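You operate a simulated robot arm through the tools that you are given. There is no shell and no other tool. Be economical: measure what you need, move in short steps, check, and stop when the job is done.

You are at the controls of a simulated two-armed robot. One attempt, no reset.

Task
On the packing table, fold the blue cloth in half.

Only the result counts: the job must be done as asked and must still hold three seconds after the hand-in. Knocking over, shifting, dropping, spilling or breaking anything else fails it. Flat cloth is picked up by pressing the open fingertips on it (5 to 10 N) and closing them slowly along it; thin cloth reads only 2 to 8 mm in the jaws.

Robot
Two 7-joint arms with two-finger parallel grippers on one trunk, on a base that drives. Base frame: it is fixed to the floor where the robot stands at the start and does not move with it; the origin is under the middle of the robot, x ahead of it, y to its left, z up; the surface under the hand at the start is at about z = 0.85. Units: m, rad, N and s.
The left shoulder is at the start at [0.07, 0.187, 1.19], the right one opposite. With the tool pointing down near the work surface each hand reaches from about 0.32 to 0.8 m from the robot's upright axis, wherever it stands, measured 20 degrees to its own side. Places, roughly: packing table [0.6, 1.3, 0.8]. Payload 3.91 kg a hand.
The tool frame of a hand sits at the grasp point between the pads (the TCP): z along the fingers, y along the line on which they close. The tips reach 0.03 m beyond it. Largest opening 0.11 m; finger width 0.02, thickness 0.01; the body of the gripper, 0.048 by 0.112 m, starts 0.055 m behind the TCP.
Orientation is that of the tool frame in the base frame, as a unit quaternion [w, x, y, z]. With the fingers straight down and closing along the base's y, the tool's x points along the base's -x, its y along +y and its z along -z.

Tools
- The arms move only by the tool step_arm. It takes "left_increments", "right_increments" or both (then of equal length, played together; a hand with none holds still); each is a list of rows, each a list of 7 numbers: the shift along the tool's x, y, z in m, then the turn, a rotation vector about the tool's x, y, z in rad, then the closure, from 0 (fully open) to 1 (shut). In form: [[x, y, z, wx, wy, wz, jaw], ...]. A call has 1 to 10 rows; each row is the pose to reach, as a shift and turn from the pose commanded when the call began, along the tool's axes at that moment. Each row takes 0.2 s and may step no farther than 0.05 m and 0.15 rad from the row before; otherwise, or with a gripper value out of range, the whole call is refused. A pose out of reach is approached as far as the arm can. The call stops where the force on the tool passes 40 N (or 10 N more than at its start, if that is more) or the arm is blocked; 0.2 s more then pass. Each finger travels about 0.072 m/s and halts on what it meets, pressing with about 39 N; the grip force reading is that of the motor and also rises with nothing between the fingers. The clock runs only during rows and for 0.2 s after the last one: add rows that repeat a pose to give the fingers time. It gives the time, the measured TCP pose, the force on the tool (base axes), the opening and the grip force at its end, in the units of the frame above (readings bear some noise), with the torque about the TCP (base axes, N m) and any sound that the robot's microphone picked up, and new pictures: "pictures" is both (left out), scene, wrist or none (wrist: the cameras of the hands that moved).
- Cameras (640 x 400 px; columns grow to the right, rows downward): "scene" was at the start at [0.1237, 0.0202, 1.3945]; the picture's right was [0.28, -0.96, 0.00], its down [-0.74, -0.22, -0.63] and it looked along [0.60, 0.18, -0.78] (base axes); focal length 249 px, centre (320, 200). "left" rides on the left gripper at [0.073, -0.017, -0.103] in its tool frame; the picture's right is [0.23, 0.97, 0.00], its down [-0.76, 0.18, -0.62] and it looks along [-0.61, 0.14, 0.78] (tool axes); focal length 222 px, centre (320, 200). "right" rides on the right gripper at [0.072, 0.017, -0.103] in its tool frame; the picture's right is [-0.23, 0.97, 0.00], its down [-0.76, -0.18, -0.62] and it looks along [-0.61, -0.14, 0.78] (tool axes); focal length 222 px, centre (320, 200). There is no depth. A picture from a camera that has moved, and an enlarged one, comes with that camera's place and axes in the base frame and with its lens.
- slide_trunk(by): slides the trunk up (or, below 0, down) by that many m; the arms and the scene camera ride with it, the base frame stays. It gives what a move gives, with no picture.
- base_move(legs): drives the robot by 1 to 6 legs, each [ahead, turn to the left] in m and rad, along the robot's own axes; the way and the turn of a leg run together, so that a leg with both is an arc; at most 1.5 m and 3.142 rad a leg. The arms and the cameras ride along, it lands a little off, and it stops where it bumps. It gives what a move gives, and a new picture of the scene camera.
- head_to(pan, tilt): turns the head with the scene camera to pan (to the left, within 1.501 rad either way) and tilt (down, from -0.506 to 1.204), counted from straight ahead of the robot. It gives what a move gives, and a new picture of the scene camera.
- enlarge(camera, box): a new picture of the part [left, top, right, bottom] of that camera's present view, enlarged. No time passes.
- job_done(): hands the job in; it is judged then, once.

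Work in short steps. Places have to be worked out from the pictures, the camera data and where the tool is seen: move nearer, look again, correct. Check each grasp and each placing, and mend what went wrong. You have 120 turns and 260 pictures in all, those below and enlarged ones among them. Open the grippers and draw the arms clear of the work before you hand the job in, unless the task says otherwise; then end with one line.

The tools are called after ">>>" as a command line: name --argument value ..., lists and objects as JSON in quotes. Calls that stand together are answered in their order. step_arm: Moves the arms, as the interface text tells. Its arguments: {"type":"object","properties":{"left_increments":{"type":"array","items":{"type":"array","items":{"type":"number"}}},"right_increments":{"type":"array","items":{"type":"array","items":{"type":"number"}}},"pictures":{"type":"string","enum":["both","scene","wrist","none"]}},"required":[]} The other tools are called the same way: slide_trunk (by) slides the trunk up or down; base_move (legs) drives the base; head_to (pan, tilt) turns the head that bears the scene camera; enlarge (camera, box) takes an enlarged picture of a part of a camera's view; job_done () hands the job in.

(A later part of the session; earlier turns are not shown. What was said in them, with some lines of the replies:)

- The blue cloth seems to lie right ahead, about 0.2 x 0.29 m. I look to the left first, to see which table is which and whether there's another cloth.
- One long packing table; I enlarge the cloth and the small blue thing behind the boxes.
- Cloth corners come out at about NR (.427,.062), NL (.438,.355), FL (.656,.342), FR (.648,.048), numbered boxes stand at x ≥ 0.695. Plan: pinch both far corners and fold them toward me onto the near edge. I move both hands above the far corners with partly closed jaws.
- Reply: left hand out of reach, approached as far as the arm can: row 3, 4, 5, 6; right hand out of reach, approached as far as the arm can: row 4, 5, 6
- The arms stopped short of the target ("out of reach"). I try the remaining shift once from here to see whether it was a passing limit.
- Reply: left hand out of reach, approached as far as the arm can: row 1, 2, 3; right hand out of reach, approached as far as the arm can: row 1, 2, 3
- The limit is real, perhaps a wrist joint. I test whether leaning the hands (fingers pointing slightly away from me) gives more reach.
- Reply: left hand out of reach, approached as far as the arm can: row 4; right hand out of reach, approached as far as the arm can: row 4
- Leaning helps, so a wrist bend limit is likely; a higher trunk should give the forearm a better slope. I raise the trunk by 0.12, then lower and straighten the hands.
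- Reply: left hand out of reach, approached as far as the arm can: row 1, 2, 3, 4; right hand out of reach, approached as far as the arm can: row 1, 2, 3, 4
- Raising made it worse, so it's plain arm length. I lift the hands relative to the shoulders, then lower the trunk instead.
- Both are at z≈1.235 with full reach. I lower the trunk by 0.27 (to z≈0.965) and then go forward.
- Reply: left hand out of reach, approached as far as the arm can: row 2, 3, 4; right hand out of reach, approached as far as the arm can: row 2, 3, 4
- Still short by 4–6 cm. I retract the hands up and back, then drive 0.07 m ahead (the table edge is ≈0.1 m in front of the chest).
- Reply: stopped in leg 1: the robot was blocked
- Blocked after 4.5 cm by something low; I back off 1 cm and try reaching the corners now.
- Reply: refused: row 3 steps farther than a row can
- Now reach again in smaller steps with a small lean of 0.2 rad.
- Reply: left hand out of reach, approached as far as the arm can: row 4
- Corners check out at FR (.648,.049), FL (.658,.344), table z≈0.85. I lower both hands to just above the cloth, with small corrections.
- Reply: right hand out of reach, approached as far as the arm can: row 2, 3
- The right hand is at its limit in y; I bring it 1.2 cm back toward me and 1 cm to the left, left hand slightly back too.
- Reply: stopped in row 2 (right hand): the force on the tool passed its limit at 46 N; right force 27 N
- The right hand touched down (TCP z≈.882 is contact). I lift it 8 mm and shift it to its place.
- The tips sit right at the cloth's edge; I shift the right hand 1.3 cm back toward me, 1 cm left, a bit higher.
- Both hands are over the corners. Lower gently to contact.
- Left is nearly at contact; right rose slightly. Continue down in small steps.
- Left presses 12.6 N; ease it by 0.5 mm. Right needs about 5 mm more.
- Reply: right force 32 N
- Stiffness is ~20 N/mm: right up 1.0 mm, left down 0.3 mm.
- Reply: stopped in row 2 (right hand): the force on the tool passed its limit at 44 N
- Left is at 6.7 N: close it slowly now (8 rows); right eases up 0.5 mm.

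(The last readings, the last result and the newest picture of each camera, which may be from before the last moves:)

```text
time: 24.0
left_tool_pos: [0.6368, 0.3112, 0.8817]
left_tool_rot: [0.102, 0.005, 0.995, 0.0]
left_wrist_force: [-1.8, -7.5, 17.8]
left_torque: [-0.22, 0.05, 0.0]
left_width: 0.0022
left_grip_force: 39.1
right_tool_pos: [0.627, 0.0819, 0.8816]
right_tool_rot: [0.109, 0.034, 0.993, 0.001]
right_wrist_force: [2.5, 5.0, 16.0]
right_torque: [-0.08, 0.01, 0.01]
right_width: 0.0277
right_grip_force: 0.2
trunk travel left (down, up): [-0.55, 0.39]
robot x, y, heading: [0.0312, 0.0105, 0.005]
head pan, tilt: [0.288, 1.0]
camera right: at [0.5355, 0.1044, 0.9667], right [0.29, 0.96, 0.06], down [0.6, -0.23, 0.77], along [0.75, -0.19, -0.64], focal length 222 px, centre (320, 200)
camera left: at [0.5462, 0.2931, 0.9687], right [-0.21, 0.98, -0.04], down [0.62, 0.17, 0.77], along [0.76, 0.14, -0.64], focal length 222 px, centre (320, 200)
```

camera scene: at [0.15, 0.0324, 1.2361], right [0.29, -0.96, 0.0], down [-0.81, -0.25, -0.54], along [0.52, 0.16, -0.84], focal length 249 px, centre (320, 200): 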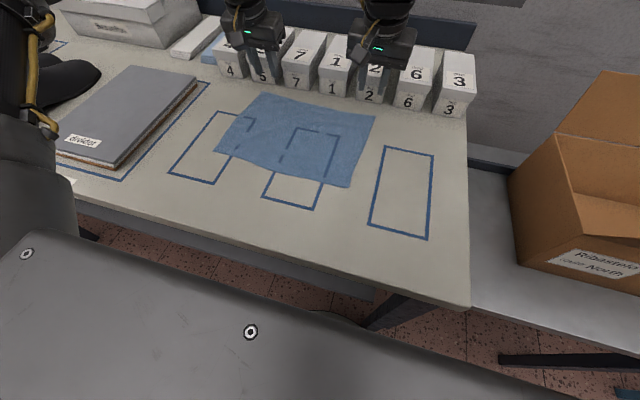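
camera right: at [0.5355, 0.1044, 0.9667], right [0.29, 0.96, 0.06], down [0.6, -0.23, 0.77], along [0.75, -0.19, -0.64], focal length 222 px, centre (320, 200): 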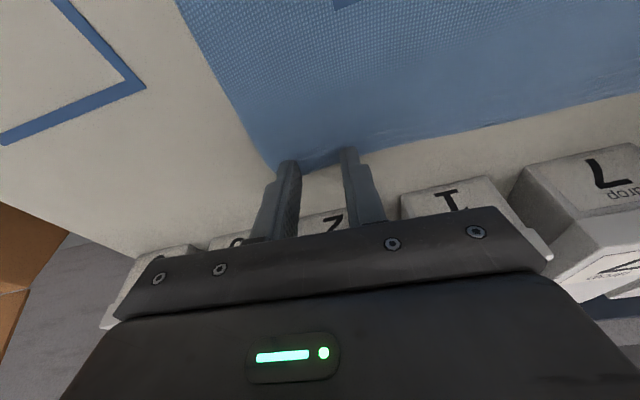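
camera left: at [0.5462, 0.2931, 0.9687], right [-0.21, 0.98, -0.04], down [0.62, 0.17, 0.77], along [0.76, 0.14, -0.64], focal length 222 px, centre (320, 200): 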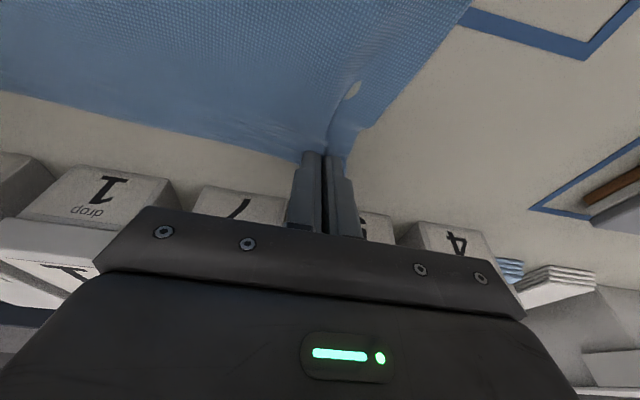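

Left gripped (2.2 mm, cloth drawn up between the fingers). Now close the right slowly with slight unloading.

>>> step_arm --right_increments '[[-0.0001, 0, -0.0003, 0, 0, 0, 0.77], [-0.0001, 0, -0.0003, 0, 0, 0, 0.81], [-0.0001, 0, -0.0003, 0, 0, 0, 0.85], [-0.0001, 0, -0.0003, 0, 0, 0, 0.89], [-0.0001, 0, -0.0003, 0, 0, 0, 0.93], [-0.0001, 0, -0.0003, 0, 0, 0, 0.96], [-0.0001, 0, -0.0003, 0, 0, 0, 1.0], [-0.0001, 0, -0.0003, 0, 0, 0, 1.0], [-0.0001, 0, -0.0003, 0, 0, 0, 1.0]]' --pictures "wrist"

```text
time: 26.0
left_tool_pos: [0.6381, 0.3105, 0.8827]
left_tool_rot: [0.103, 0.005, 0.995, 0.002]
left_wrist_force: [-2.4, -1.0, 24.9]
left_torque: [-0.07, 0.11, 0.03]
left_width: 0.0014
left_grip_force: 38.9
right_tool_pos: [0.6278, 0.0802, 0.8821]
right_tool_rot: [0.107, 0.035, 0.994, 0.001]
right_wrist_force: [-0.3, -1.2, 2.1]
right_torque: [0.0, 0.02, -0.01]
right_width: 0.0002
right_grip_force: 37.0
trunk travel left (down, up): [-0.55, 0.39]
robot x, y, heading: [0.0296, 0.0069, 0.013]
head pan, tilt: [0.288, 1.0]
camera right: at [0.5364, 0.1034, 0.9669], right [0.29, 0.96, 0.06], down [0.6, -0.23, 0.77], along [0.75, -0.19, -0.64], focal length 222 px, centre (320, 200)
```

right: 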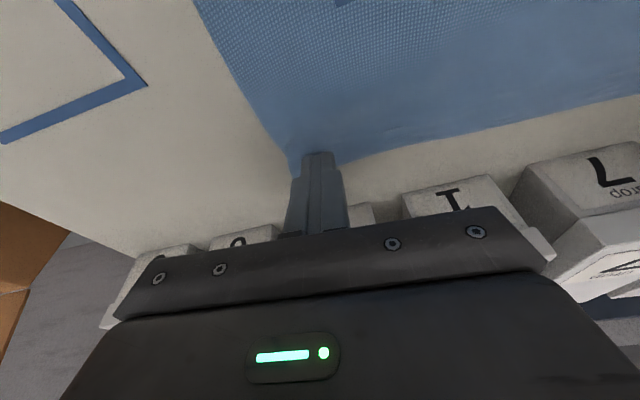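

Right missed (0.2 mm) because the pressure was lost. Raise 3 mm, reopen, then press again.

>>> step_arm --right_increments '[[-0.0006, 0, -0.003, 0, 0, 0, 1.0], [-0.0006, 0, -0.003, 0, 0, 0, 0.72], [-0.0006, 0.002, -0.003, 0, 0, 0, 0.72], [-0.0002, 0.002, -0.001, 0, 0, 0, 0.72], [0.0, 0.002, 0.0, 0, 0, 0, 0.72]]' --pictures "none"

```text
time: 27.2
left_tool_pos: [0.6377, 0.3105, 0.8818]
left_tool_rot: [0.102, 0.005, 0.995, 0.002]
left_wrist_force: [-3.7, -1.5, 26.0]
left_torque: [-0.03, 0.08, -0.01]
left_width: 0.0016
left_grip_force: 39.2
right_tool_pos: [0.6304, 0.0798, 0.8861]
right_tool_rot: [0.108, 0.041, 0.993, 0.005]
right_wrist_force: [0.1, 0.1, 0.0]
right_torque: [0.02, -0.01, -0.01]
right_width: 0.031
right_grip_force: 0.0
trunk travel left (down, up): [-0.55, 0.39]
robot x, y, heading: [0.0298, 0.0098, 0.009]
head pan, tilt: [0.288, 1.0]
```

Press again in small steps; left eases up 1 mm.

>>> step_arm --right_increments '[[0.0003, 0, 0.0015, 0, 0, 0, 0.72], [0.0005, 0, 0.0025, 0, 0, 0, 0.72], [0.0006, 0, 0.003, 0, 0, 0, 0.72]]' --left_increments '[[0, 0, -0.001, 0, 0, 0, 1.0], [0, 0, -0.001, 0, 0, 0, 1.0], [0, 0, -0.001, 0, 0, 0, 1.0]]' --pictures "none"

```text
time: 28.0
left_tool_pos: [0.6377, 0.3098, 0.8829]
left_tool_rot: [0.103, 0.005, 0.995, 0.001]
left_wrist_force: [-3.1, -2.8, 20.1]
left_torque: [-0.11, 0.14, 0.02]
left_width: 0.0018
left_grip_force: 38.6
right_tool_pos: [0.633, 0.0786, 0.8826]
right_tool_rot: [0.107, 0.042, 0.993, 0.006]
right_wrist_force: [-0.1, 0.2, 2.1]
right_torque: [-0.03, -0.02, -0.01]
right_width: 0.0305
right_grip_force: 0.0
trunk travel left (down, up): [-0.55, 0.39]
robot x, y, heading: [0.0271, 0.0099, 0.014]
head pan, tilt: [0.288, 1.0]
```

Contact at 2 N on the right; press 0.6 mm further and close slowly, keeping the push.

>>> step_arm --right_increments '[[0.0001, 0, 0.0006, 0, 0, 0, 0.72], [0.0001, 0, 0.0006, 0, 0, 0, 0.76], [0.0001, 0, 0.0006, 0, 0, 0, 0.8], [0.0001, 0, 0.0007, 0, 0, 0, 0.84], [0.0001, 0, 0.0007, 0, 0, 0, 0.88], [0.0001, 0, 0.0007, 0, 0, 0, 0.92], [0.0001, 0, 0.0007, 0, 0, 0, 0.96], [0.0001, 0, 0.0007, 0, 0, 0, 1.0], [0.0001, 0, 0.0007, 0, 0, 0, 1.0], [0.0001, 0, 0.0007, 0, 0, 0, 1.0]]' --pictures "wrist"

```text
time: 30.2
left_tool_pos: [0.6378, 0.3106, 0.883]
left_tool_rot: [0.102, 0.005, 0.995, 0.001]
left_wrist_force: [-1.3, -1.8, 4.9]
left_torque: [-0.06, 0.05, 0.01]
left_width: 0.0017
left_grip_force: 39.1
right_tool_pos: [0.6336, 0.0765, 0.8833]
right_tool_rot: [0.107, 0.044, 0.993, 0.005]
right_wrist_force: [3.9, -1.6, 26.0]
right_torque: [-0.05, 0.01, 0.0]
right_width: 0.0015
right_grip_force: 38.6
trunk travel left (down, up): [-0.55, 0.39]
robot x, y, heading: [0.0348, 0.0063, 0.012]
head pan, tilt: [0.288, 1.0]
camera right: at [0.5425, 0.1, 0.9668], right [0.3, 0.95, 0.07], down [0.59, -0.24, 0.77], along [0.75, -0.19, -0.64], focal length 222 px, centre (320, 200)
```

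right: 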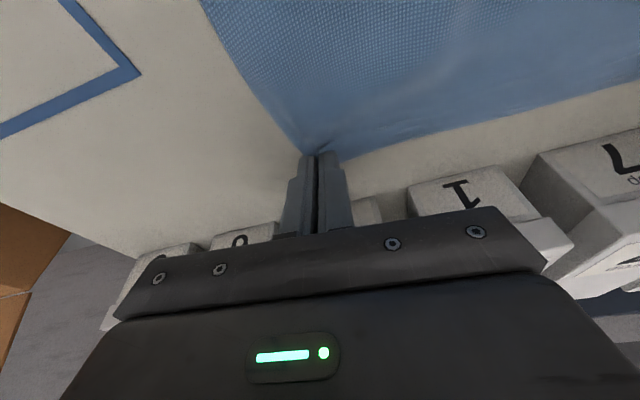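

Both appear gripped (1.5–1.7 mm). Lift both 3 cm to check.

>>> step_arm --right_increments '[[-0.001, 0, -0.01, 0, 0, 0, 1.0], [0.002, 0, -0.02, 0, 0, 0, 1.0], [0.004, 0, -0.032, 0, 0, 0, 1.0]]' --left_increments '[[-0.001, 0, -0.01, 0, 0, 0, 1.0], [0.002, 0, -0.02, 0, 0, 0, 1.0], [0.004, 0, -0.032, 0, 0, 0, 1.0]]'

```text
time: 31.0
left_tool_pos: [0.6277, 0.3109, 0.913]
left_tool_rot: [0.101, 0.005, 0.995, 0.001]
left_wrist_force: [0.2, -3.5, -0.1]
left_torque: [-0.1, 0.01, -0.01]
left_width: 0.0019
left_grip_force: 38.8
right_tool_pos: [0.6231, 0.0758, 0.9002]
right_tool_rot: [0.095, 0.045, 0.994, 0.003]
right_wrist_force: [1.2, 2.7, -0.7]
right_torque: [0.12, 0.0, 0.04]
right_width: 0.0017
right_grip_force: 39.1
trunk travel left (down, up): [-0.55, 0.39]
robot x, y, heading: [0.0318, 0.009, 0.005]
head pan, tilt: [0.288, 1.0]
camera scene: at [0.1469, 0.0296, 1.2363], right [0.29, -0.96, 0.0], down [-0.8, -0.25, -0.54], along [0.52, 0.16, -0.84], focal length 249 px, centre (320, 200)
camera right: at [0.5334, 0.099, 0.9865], right [0.31, 0.95, 0.06], down [0.61, -0.24, 0.75], along [0.73, -0.2, -0.65], focal length 222 px, centre (320, 200)
camera left: at [0.5369, 0.2935, 0.9982], right [-0.21, 0.98, -0.04], down [0.62, 0.17, 0.76], along [0.75, 0.14, -0.64], focal length 222 px, centre (320, 200)
```

scene: 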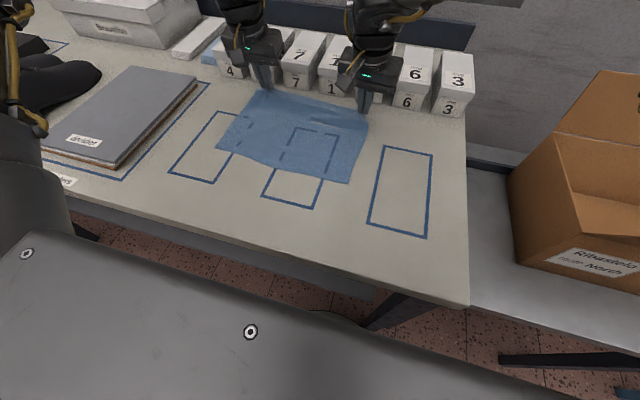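
right: 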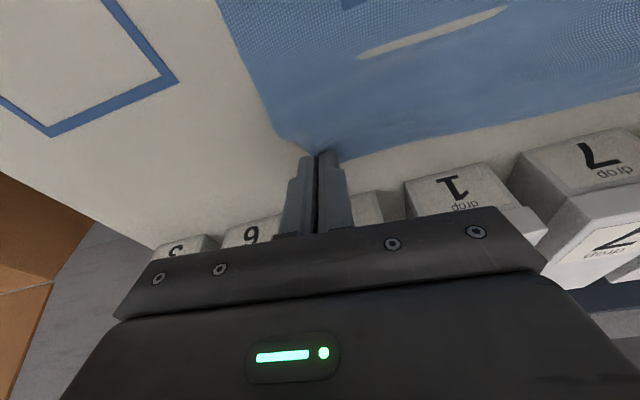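
left: 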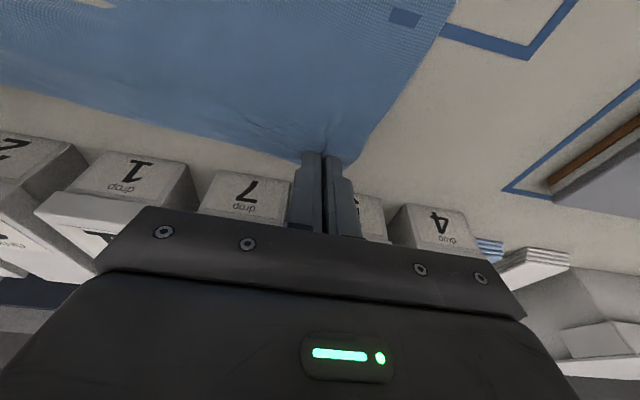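

Both corners are lifted. I bring the hands 4 mm nearer each other and carry the edge in an arc over the fold line (x≈.54), leaning the hands progressively; first half of the arc now.

>>> step_arm --right_increments '[[0.007, 0.003, -0.036, 0, 0, 0, 1.0], [0.0285, 0.003, -0.061, 0, -0.05, 0, 1.0], [0.058, 0.001, -0.077, 0, -0.1, 0, 1.0], [0.0884, 0.0, -0.082, 0, -0.15, 0, 1.0]]' --left_increments '[[0.007, -0.003, -0.023, 0, 0, 0, 1.0], [0.0285, -0.002, -0.048, 0, -0.05, 0, 1.0], [0.058, -0.001, -0.064, 0, -0.1, 0, 1.0], [0.0884, 0.0, -0.069, 0, -0.15, 0, 1.0]]'

```text
time: 31.8
left_tool_pos: [0.5688, 0.3107, 0.96]
left_tool_rot: [0.142, 0.005, 0.99, -0.001]
left_wrist_force: [-0.9, -3.5, 0.4]
left_torque: [-0.06, 0.03, 0.0]
left_width: 0.0015
left_grip_force: 38.8
right_tool_pos: [0.5466, 0.0842, 0.9067]
right_tool_rot: [0.074, 0.046, 0.996, 0.001]
right_wrist_force: [-0.7, 2.6, 0.5]
right_torque: [0.03, -0.01, -0.01]
right_width: 0.0017
right_grip_force: 39.0
trunk travel left (down, up): [-0.55, 0.39]
robot x, y, heading: [0.0281, 0.0104, 0.008]
head pan, tilt: [0.288, 1.0]
stopped in row 3 (right hand): the arm was blocked; the commanded pose is now the measured one
camera scene: at [0.146, 0.0296, 1.2365], right [0.29, -0.96, 0.0], down [-0.8, -0.25, -0.54], along [0.52, 0.16, -0.84], focal length 249 px, centre (320, 200)
camera right: at [0.4618, 0.1075, 0.9967], right [0.31, 0.95, 0.04], down [0.64, -0.24, 0.73], along [0.7, -0.2, -0.69], focal length 222 px, centre (320, 200)
camera left: at [0.4714, 0.2935, 1.0386], right [-0.21, 0.98, -0.06], down [0.56, 0.17, 0.81], along [0.8, 0.13, -0.58], focal length 222 px, centre (320, 200)
```

scene: 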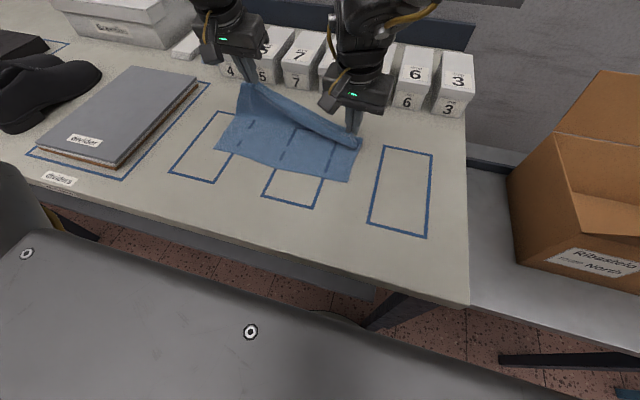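
right: 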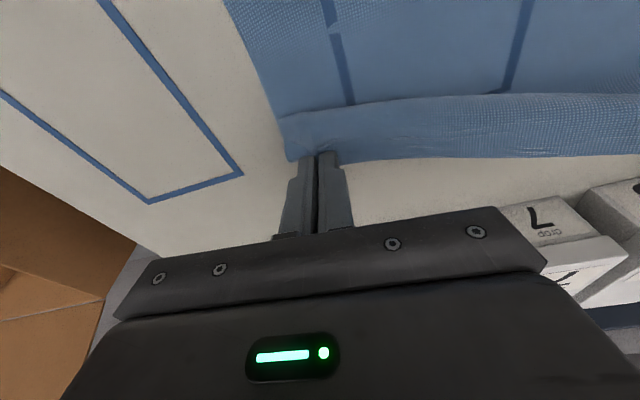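
left: 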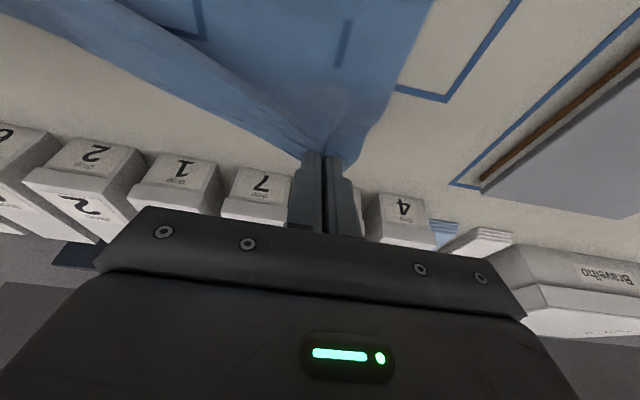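

The right arm was blocked though the wrist feels nothing — perhaps its elbow touches something. I look to the right.

>>> head_to --pan -0.9 --tilt 0.75

```text
time: 33.1
left_tool_pos: [0.5698, 0.311, 0.9593]
left_tool_rot: [0.142, 0.005, 0.99, 0.0]
left_wrist_force: [-0.7, -2.9, -1.8]
left_torque: [-0.07, 0.02, -0.01]
left_width: 0.0016
left_grip_force: 39.2
right_tool_pos: [0.5474, 0.0835, 0.904]
right_tool_rot: [0.071, 0.045, 0.996, -0.001]
right_wrist_force: [0.9, 2.9, 0.5]
right_torque: [0.11, -0.02, 0.01]
right_width: 0.0017
right_grip_force: 38.6
trunk travel left (down, up): [-0.55, 0.39]
robot x, y, heading: [0.0304, 0.0047, 0.013]
head pan, tilt: [-0.901, 0.75]
camera scene: at [0.1333, -0.0551, 1.2555], right [-0.78, -0.63, 0.0], down [-0.43, 0.53, -0.73], along [0.46, -0.57, -0.68], focal length 249 px, centre (320, 200)
```

scene: 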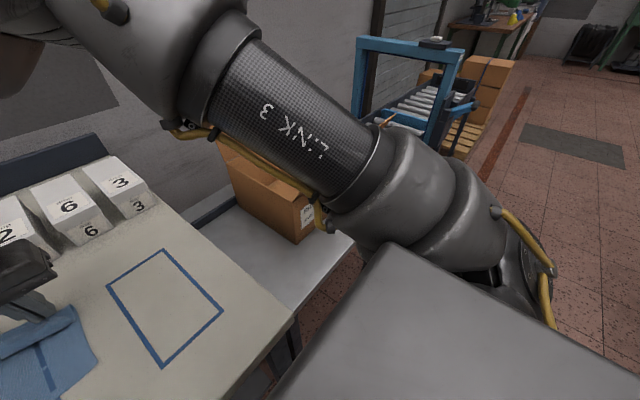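

Nothing seems to touch the right arm. I try raising the right hand alone in small steps, straightening its yaw a bit.

>>> step_arm --right_increments '[[0.0, 0, -0.01, 0, 0, 0, 1.0], [0.0, 0, -0.02, 0, 0, 0, 1.0], [0.0, 0, -0.03, 0, 0, 0, 1.0]]' --pictures "none"

>>> head_to --pan 0.288 --tilt 0.9

```text
time: 33.9
left_tool_pos: [0.5704, 0.3113, 0.9583]
left_tool_rot: [0.142, 0.004, 0.99, 0.0]
left_wrist_force: [-0.1, 0.7, 0.6]
left_torque: [0.02, -0.01, 0.03]
left_width: 0.0016
left_grip_force: 38.6
right_tool_pos: [0.5444, 0.0835, 0.9338]
right_tool_rot: [0.071, 0.045, 0.996, 0.0]
right_wrist_force: [-0.4, -0.2, 0.2]
right_torque: [0.0, -0.03, -0.02]
right_width: 0.0016
right_grip_force: 38.8
trunk travel left (down, up): [-0.55, 0.39]
robot x, y, heading: [0.0321, 0.0098, 0.007]
head pan, tilt: [-0.901, 0.75]
```

```text
time: 35.3
left_tool_pos: [0.5711, 0.3121, 0.9582]
left_tool_rot: [0.142, 0.006, 0.99, 0.0]
left_wrist_force: [0.4, -0.3, 0.0]
left_torque: [0.03, 0.04, 0.04]
left_width: 0.0017
left_grip_force: 39.4
right_tool_pos: [0.5431, 0.0829, 0.9334]
right_tool_rot: [0.073, 0.045, 0.996, 0.0]
right_wrist_force: [0.3, -0.3, 0.9]
right_torque: [0.03, -0.01, 0.01]
right_width: 0.0017
right_grip_force: 39.1
trunk travel left (down, up): [-0.55, 0.39]
robot x, y, heading: [0.0303, 0.0114, 0.005]
head pan, tilt: [0.288, 0.901]
camera scene: at [0.1535, 0.0314, 1.2436], right [0.29, -0.96, 0.0], down [-0.75, -0.23, -0.62], along [0.59, 0.18, -0.78], focal length 249 px, centre (320, 200)
```

scene: 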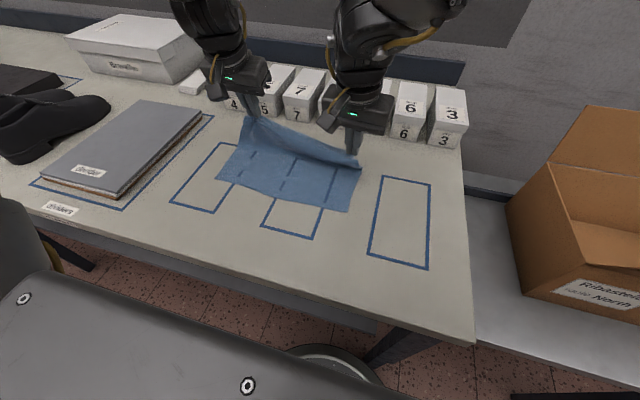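

The right moves freely again (z .934). Continue the arc with both hands.

>>> step_arm --right_increments '[[0.012, 0.0, -0.022, 0, -0.05, 0, 1.0], [0.026, -0.001, -0.029, 0, -0.1, 0, 1.0], [0.0515, -0.003, -0.028, 0, -0.15, 0, 1.0], [0.078, -0.005, -0.0195, 0, -0.2, 0, 1.0]]' --left_increments '[[0.0207, 0.0, -0.0113, 0, 0, 0, 1.0], [0.0393, 0.0, -0.0188, 0, -0.05, 0, 1.0], [0.0714, 0.0, -0.023, 0, -0.1, 0, 1.0], [0.1015, 0.0, -0.013, 0, -0.15, 0, 1.0]]' --pictures "scene"

```text
time: 36.3
left_tool_pos: [0.4723, 0.3234, 0.9426]
left_tool_rot: [0.216, 0.007, 0.976, -0.003]
left_wrist_force: [-1.1, -4.8, 0.1]
left_torque: [-0.2, -0.01, -0.07]
left_width: 0.0018
left_grip_force: 39.0
left hand out of reach, approached as far as the arm can: row 4
right_tool_pos: [0.462, 0.0855, 0.9436]
right_tool_rot: [0.173, 0.045, 0.984, -0.004]
right_wrist_force: [0.2, 5.6, -0.4]
right_torque: [0.17, -0.03, 0.01]
right_width: 0.0019
right_grip_force: 38.1
trunk travel left (down, up): [-0.55, 0.39]
robot x, y, heading: [0.0255, 0.0086, 0.014]
head pan, tilt: [0.288, 0.901]
camera scene: at [0.152, 0.0307, 1.2438], right [0.29, -0.96, 0.0], down [-0.75, -0.23, -0.62], along [0.59, 0.18, -0.78], focal length 249 px, centre (320, 200)
```

scene: 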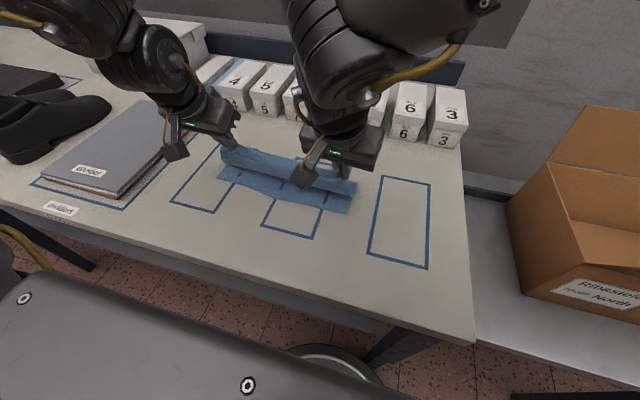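

Good: the edge is over the fold line. I zoom in to check the near edge before laying down.

>>> enlarge --camera "scene" --box '[180, 120, 400, 250]'

```text
2.91 times, centred on (290, 185) of scene
camera zoom: at [0.152, 0.0307, 1.2438], right [0.29, -0.96, 0.0], down [-0.75, -0.23, -0.62], along [0.59, 0.18, -0.78], focal length 724 px, centre (407, 244)
```

zoom: 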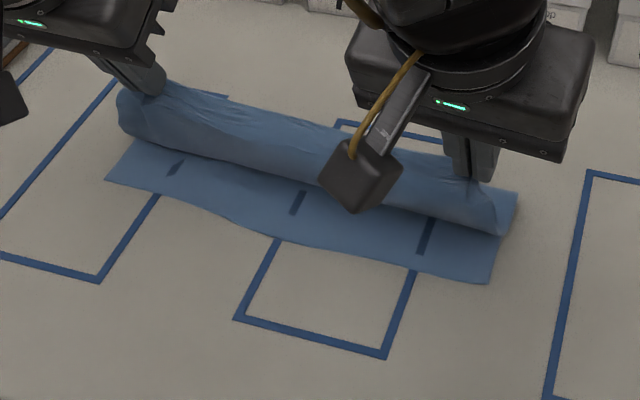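

Near edge still in place (NL (.443,.357), NR (.434,.059)). Lay the edge down toward it.

>>> step_arm --right_increments '[[0.0254, 0.0, 0.0174, 0, 0, 0, 1.0], [0.034, 0.0, 0.028, 0, 0, 0, 1.0], [0.0424, 0.0, 0.0378, 0, 0, 0, 1.0]]' --left_increments '[[0.0286, -0.005, 0.0143, 0, 0.04, 0, 1.0], [0.038, -0.008, 0.024, 0, 0.08, 0, 1.0], [0.0482, -0.008, 0.0328, 0, 0.08, 0, 1.0]]'

```text
time: 37.1
left_tool_pos: [0.449, 0.3312, 0.893]
left_tool_rot: [0.174, 0.008, 0.985, -0.004]
left_wrist_force: [0.0, -8.3, 0.2]
left_torque: [-0.29, 0.04, -0.11]
left_width: 0.0016
left_grip_force: 38.5
left hand out of reach, approached as far as the arm can: row 1, 2, 3
right_tool_pos: [0.4394, 0.0864, 0.8922]
right_tool_rot: [0.17, 0.049, 0.984, -0.002]
right_wrist_force: [1.3, 7.3, 0.1]
right_torque: [0.28, -0.02, 0.04]
right_width: 0.0017
right_grip_force: 39.1
trunk travel left (down, up): [-0.55, 0.39]
robot x, y, heading: [0.0302, 0.0098, 0.008]
head pan, tilt: [0.288, 0.901]
camera scene: at [0.1535, 0.0318, 1.2436], right [0.29, -0.96, 0.0], down [-0.75, -0.23, -0.62], along [0.59, 0.18, -0.78], focal length 249 px, centre (320, 200)
camera right: at [0.3381, 0.1129, 0.9652], right [0.31, 0.95, 0.09], down [0.49, -0.24, 0.84], along [0.82, -0.21, -0.54], focal length 222 px, centre (320, 200)
camera left: at [0.3464, 0.3139, 0.9643], right [-0.2, 0.98, -0.08], down [0.5, 0.17, 0.85], along [0.84, 0.13, -0.52], focal length 222 px, centre (320, 200)
```

scene: 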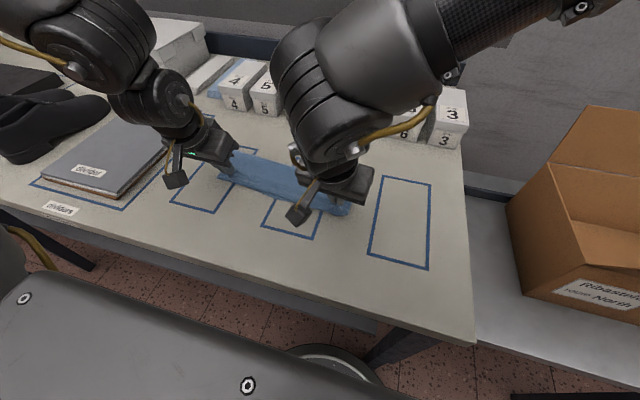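
right: 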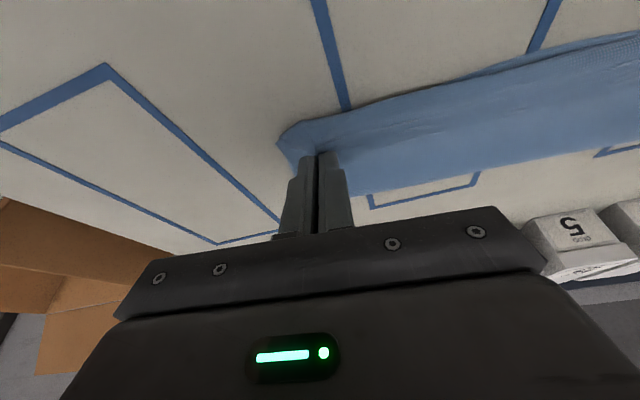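
left: 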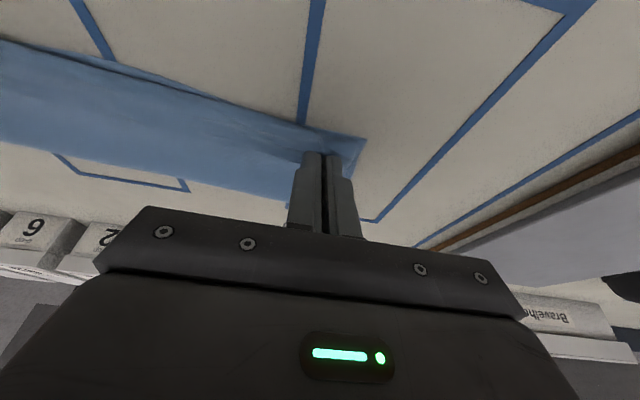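

The left hand is limited inward (y .331 instead of .317), stretching the cloth. I undo its lean and retry the inward shift.

>>> step_arm --left_increments '[[0.0, -0.005, -0.003, 0, 0.1, 0, 1.0], [0.0, -0.014, -0.003, 0, 0.2, 0, 1.0], [0.0, -0.014, -0.003, 0, 0.3, 0, 1.0]]' --pictures "none"

```text
time: 37.9
left_tool_pos: [0.4478, 0.3175, 0.8959]
left_tool_rot: [0.026, 0.005, 1.0, 0.002]
left_wrist_force: [0.8, -0.1, -0.3]
left_torque: [-0.02, -0.01, -0.02]
left_width: 0.0016
left_grip_force: 39.2
right_tool_pos: [0.4396, 0.0862, 0.8928]
right_tool_rot: [0.17, 0.048, 0.984, -0.004]
right_wrist_force: [-0.1, 0.3, 1.0]
right_torque: [-0.02, 0.0, 0.01]
right_width: 0.0015
right_grip_force: 39.2
trunk travel left (down, up): [-0.55, 0.39]
robot x, y, heading: [0.032, 0.0057, 0.011]
head pan, tilt: [0.288, 0.901]
```

Tension gone. Lower both ~8 mm to lay the edge (left 6 mm farther from me), then check the force.

>>> step_arm --right_increments '[[0.0013, 0, 0.004, 0, 0, 0, 1.0], [0.0027, 0, 0.0075, 0, 0, 0, 1.0]]' --left_increments '[[-0.004, 0, 0.005, 0, 0, 0, 1.0], [-0.006, 0, 0.01, 0, 0, 0, 1.0]]'

```text
time: 38.5
left_tool_pos: [0.4535, 0.3164, 0.8876]
left_tool_rot: [0.027, 0.005, 1.0, 0.0]
left_wrist_force: [0.4, 0.5, 0.3]
left_torque: [0.02, 0.05, 0.0]
left_width: 0.0016
left_grip_force: 39.4
right_tool_pos: [0.4378, 0.09, 0.8849]
right_tool_rot: [0.172, 0.046, 0.984, -0.005]
right_wrist_force: [-1.1, -0.4, 0.0]
right_torque: [0.03, -0.03, -0.03]
right_width: 0.0016
right_grip_force: 39.0
trunk travel left (down, up): [-0.55, 0.39]
robot x, y, heading: [0.0331, 0.0104, 0.007]
head pan, tilt: [0.288, 0.901]
camera scene: at [0.1535, 0.0315, 1.2436], right [0.29, -0.96, 0.0], down [-0.75, -0.23, -0.62], along [0.59, 0.18, -0.78], focal length 249 px, centre (320, 200)
camera right: at [0.3363, 0.1141, 0.9567], right [0.3, 0.95, 0.08], down [0.49, -0.23, 0.84], along [0.82, -0.21, -0.53], focal length 222 px, centre (320, 200)
camera left: at [0.3771, 0.299, 0.9857], right [-0.22, 0.98, -0.01], down [0.73, 0.17, 0.66], along [0.65, 0.14, -0.75], focal length 222 px, centre (320, 200)
```

scene: 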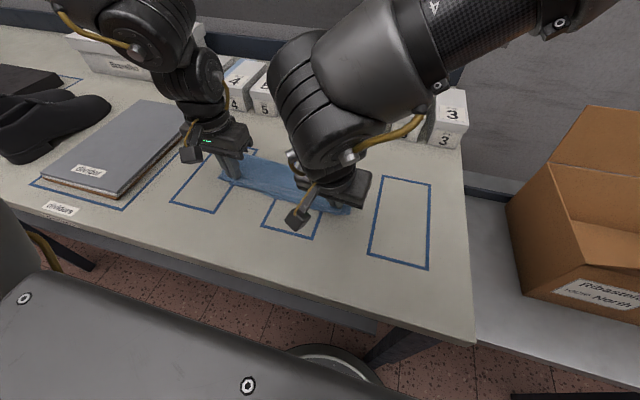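
right: 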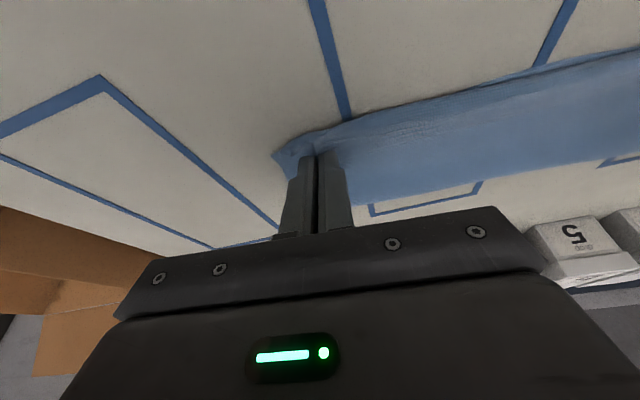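
left: 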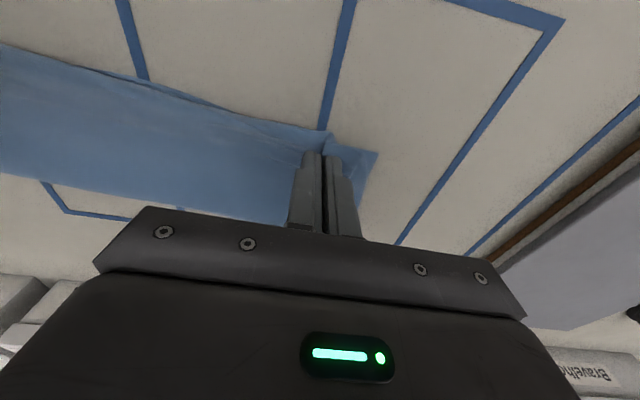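

Looks aligned. Open the jaws a little and draw both hands up along their own axes.

>>> step_arm --right_increments '[[0.0005, 0, 0.0015, 0, 0, 0, 0.95], [0.0005, 0, 0.0015, 0, 0, 0, 0.85], [0.0005, 0, 0.0015, 0, 0, 0, 0.8], [0.0005, 0, 0.0, 0, 0, 0, 0.8], [0.0, 0, -0.02, 0, 0, 0, 0.8], [0.0, 0, -0.05, 0, 0, 0, 0.8], [0.0, 0, -0.09, 0, 0, 0, 0.8]]' --left_increments '[[0, 0, 0.002, 0, 0, 0, 0.95], [0, 0, 0.002, 0, 0, 0, 0.85], [0, 0, 0.002, 0, 0, 0, 0.8], [0, 0, 0.0, 0, 0, 0, 0.8], [0.0, 0, -0.02, 0, 0, 0, 0.8], [0.0, 0, -0.05, 0, 0, 0, 0.8], [0.0, 0, -0.09, 0, 0, 0, 0.8]]'

```text
time: 40.1
left_tool_pos: [0.4483, 0.3152, 0.9776]
left_tool_rot: [0.028, 0.006, 1.0, 0.001]
left_wrist_force: [-0.6, 0.5, 1.6]
left_torque: [0.0, -0.02, 0.01]
left_width: 0.022
left_grip_force: 0.1
right_tool_pos: [0.4046, 0.0898, 0.9695]
right_tool_rot: [0.172, 0.044, 0.984, -0.005]
right_wrist_force: [0.0, 0.1, 0.6]
right_torque: [0.01, -0.04, 0.0]
right_width: 0.022
right_grip_force: 0.0
trunk travel left (down, up): [-0.55, 0.39]
robot x, y, heading: [0.03, 0.0105, 0.01]
head pan, tilt: [0.288, 0.901]
camera scene: at [0.1512, 0.0305, 1.2437], right [0.29, -0.96, 0.0], down [-0.75, -0.23, -0.62], along [0.6, 0.18, -0.78], focal length 249 px, centre (320, 200)
camera right: at [0.3024, 0.1159, 1.0407], right [0.3, 0.95, 0.08], down [0.49, -0.23, 0.84], along [0.82, -0.21, -0.53], focal length 222 px, centre (320, 200)
camera left: at [0.3712, 0.2973, 1.077], right [-0.22, 0.98, -0.01], down [0.73, 0.17, 0.67], along [0.65, 0.14, -0.75], focal length 222 px, centre (320, 200)
```

scene: 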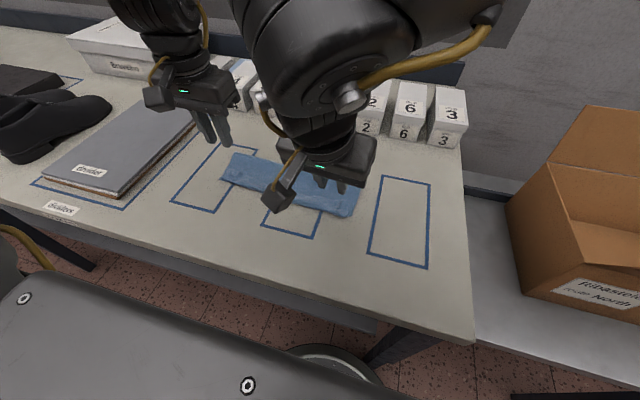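
right: 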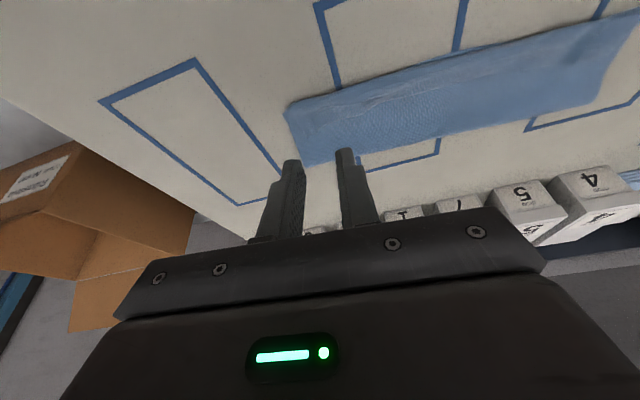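
left: 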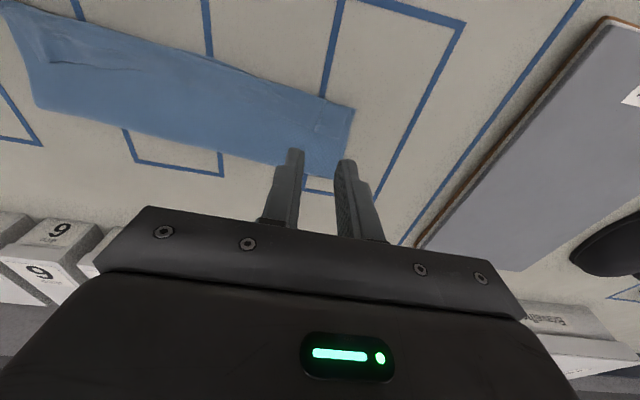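

A clean fold. I draw both arms up and outward to see the cloth fully.

>>> step_arm --right_increments '[[0.0, -0.02, -0.03, 0, 0, 0, 0.8], [0.0, -0.06, -0.05, 0, 0, 0, 0.8], [0.0, -0.1, -0.06, 0, 0, 0, 0.6], [0.0, -0.14, -0.06, 0, 0, 0, 0.4], [0.0, -0.18, -0.06, 0, 0, 0, 0.2], [0.0, -0.21, -0.06, 0, 0, 0, 0.0]]' --left_increments '[[0.0, 0.02, -0.03, 0, 0, 0, 0.8], [0.0, 0.04, -0.06, 0, 0, 0, 0.8], [0.0, 0.06, -0.09, 0, 0, 0, 0.6], [0.0, 0.08, -0.1, 0, 0, 0, 0.4], [0.0, 0.1, -0.1, 0, 0, 0, 0.2], [0.0, 0.11, -0.1, 0, 0, 0, 0.0]]' --pictures "none"

>>> enlarge --camera "scene" --box '[180, 110, 400, 250]'

>>> enlarge --camera "scene" --box '[0, 0, 640, 400]'

```text
time: 41.5
left_tool_pos: [0.4438, 0.4261, 1.0777]
left_tool_rot: [0.028, 0.006, 1.0, 0.001]
left_wrist_force: [0.3, 0.3, 0.2]
left_torque: [-0.02, 0.0, 0.01]
left_width: 0.11
left_grip_force: 0.0
right_tool_pos: [0.3661, -0.1193, 1.0242]
right_tool_rot: [0.171, 0.046, 0.984, -0.004]
right_wrist_force: [-0.3, -0.5, -0.8]
right_torque: [0.01, -0.03, 0.01]
right_width: 0.11
right_grip_force: 0.0
trunk travel left (down, up): [-0.55, 0.39]
robot x, y, heading: [0.0322, 0.0096, 0.008]
head pan, tilt: [0.288, 0.901]
```

```text
2.86 times, centred on (290, 180) of scene
camera zoom: at [0.152, 0.0299, 1.2438], right [0.29, -0.96, 0.0], down [-0.75, -0.23, -0.62], along [0.59, 0.18, -0.78], focal length 711 px, centre (406, 257)
```

zoom: 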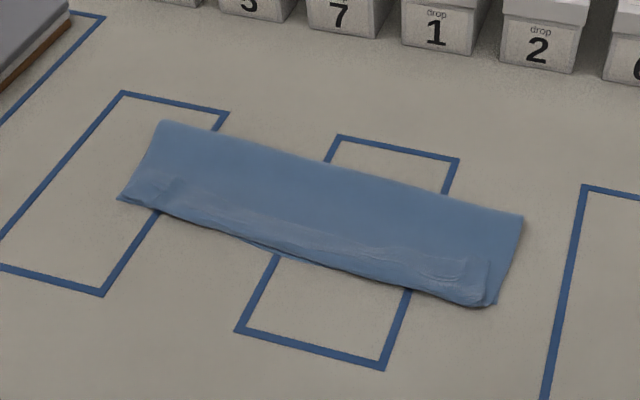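

```text
1.00 times, centred on (320, 200) of scene (not enlarged: the box is as wide or as high as the picture)
camera zoom: at [0.152, 0.0299, 1.2438], right [0.29, -0.96, 0.0], down [-0.75, -0.23, -0.62], along [0.59, 0.18, -0.78], focal length 249 px, centre (320, 200)
```

zoom: 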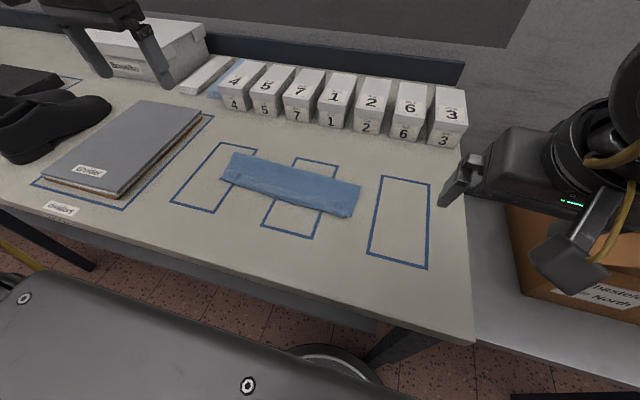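

The cloth lies folded in half with its edges nearly aligned. The boxes and other things are undisturbed and the arms are clear, so I hand in.

>>> job_done

```text
The job is handed in.
```

I folded the blue cloth in half on the packing table, far edge onto near edge, and handed the job in; the edges line up to within a few millimetres. While driving closer, the robot was briefly blocked after about 4 cm and I backed it off. The last pictures show nothing else out of place.
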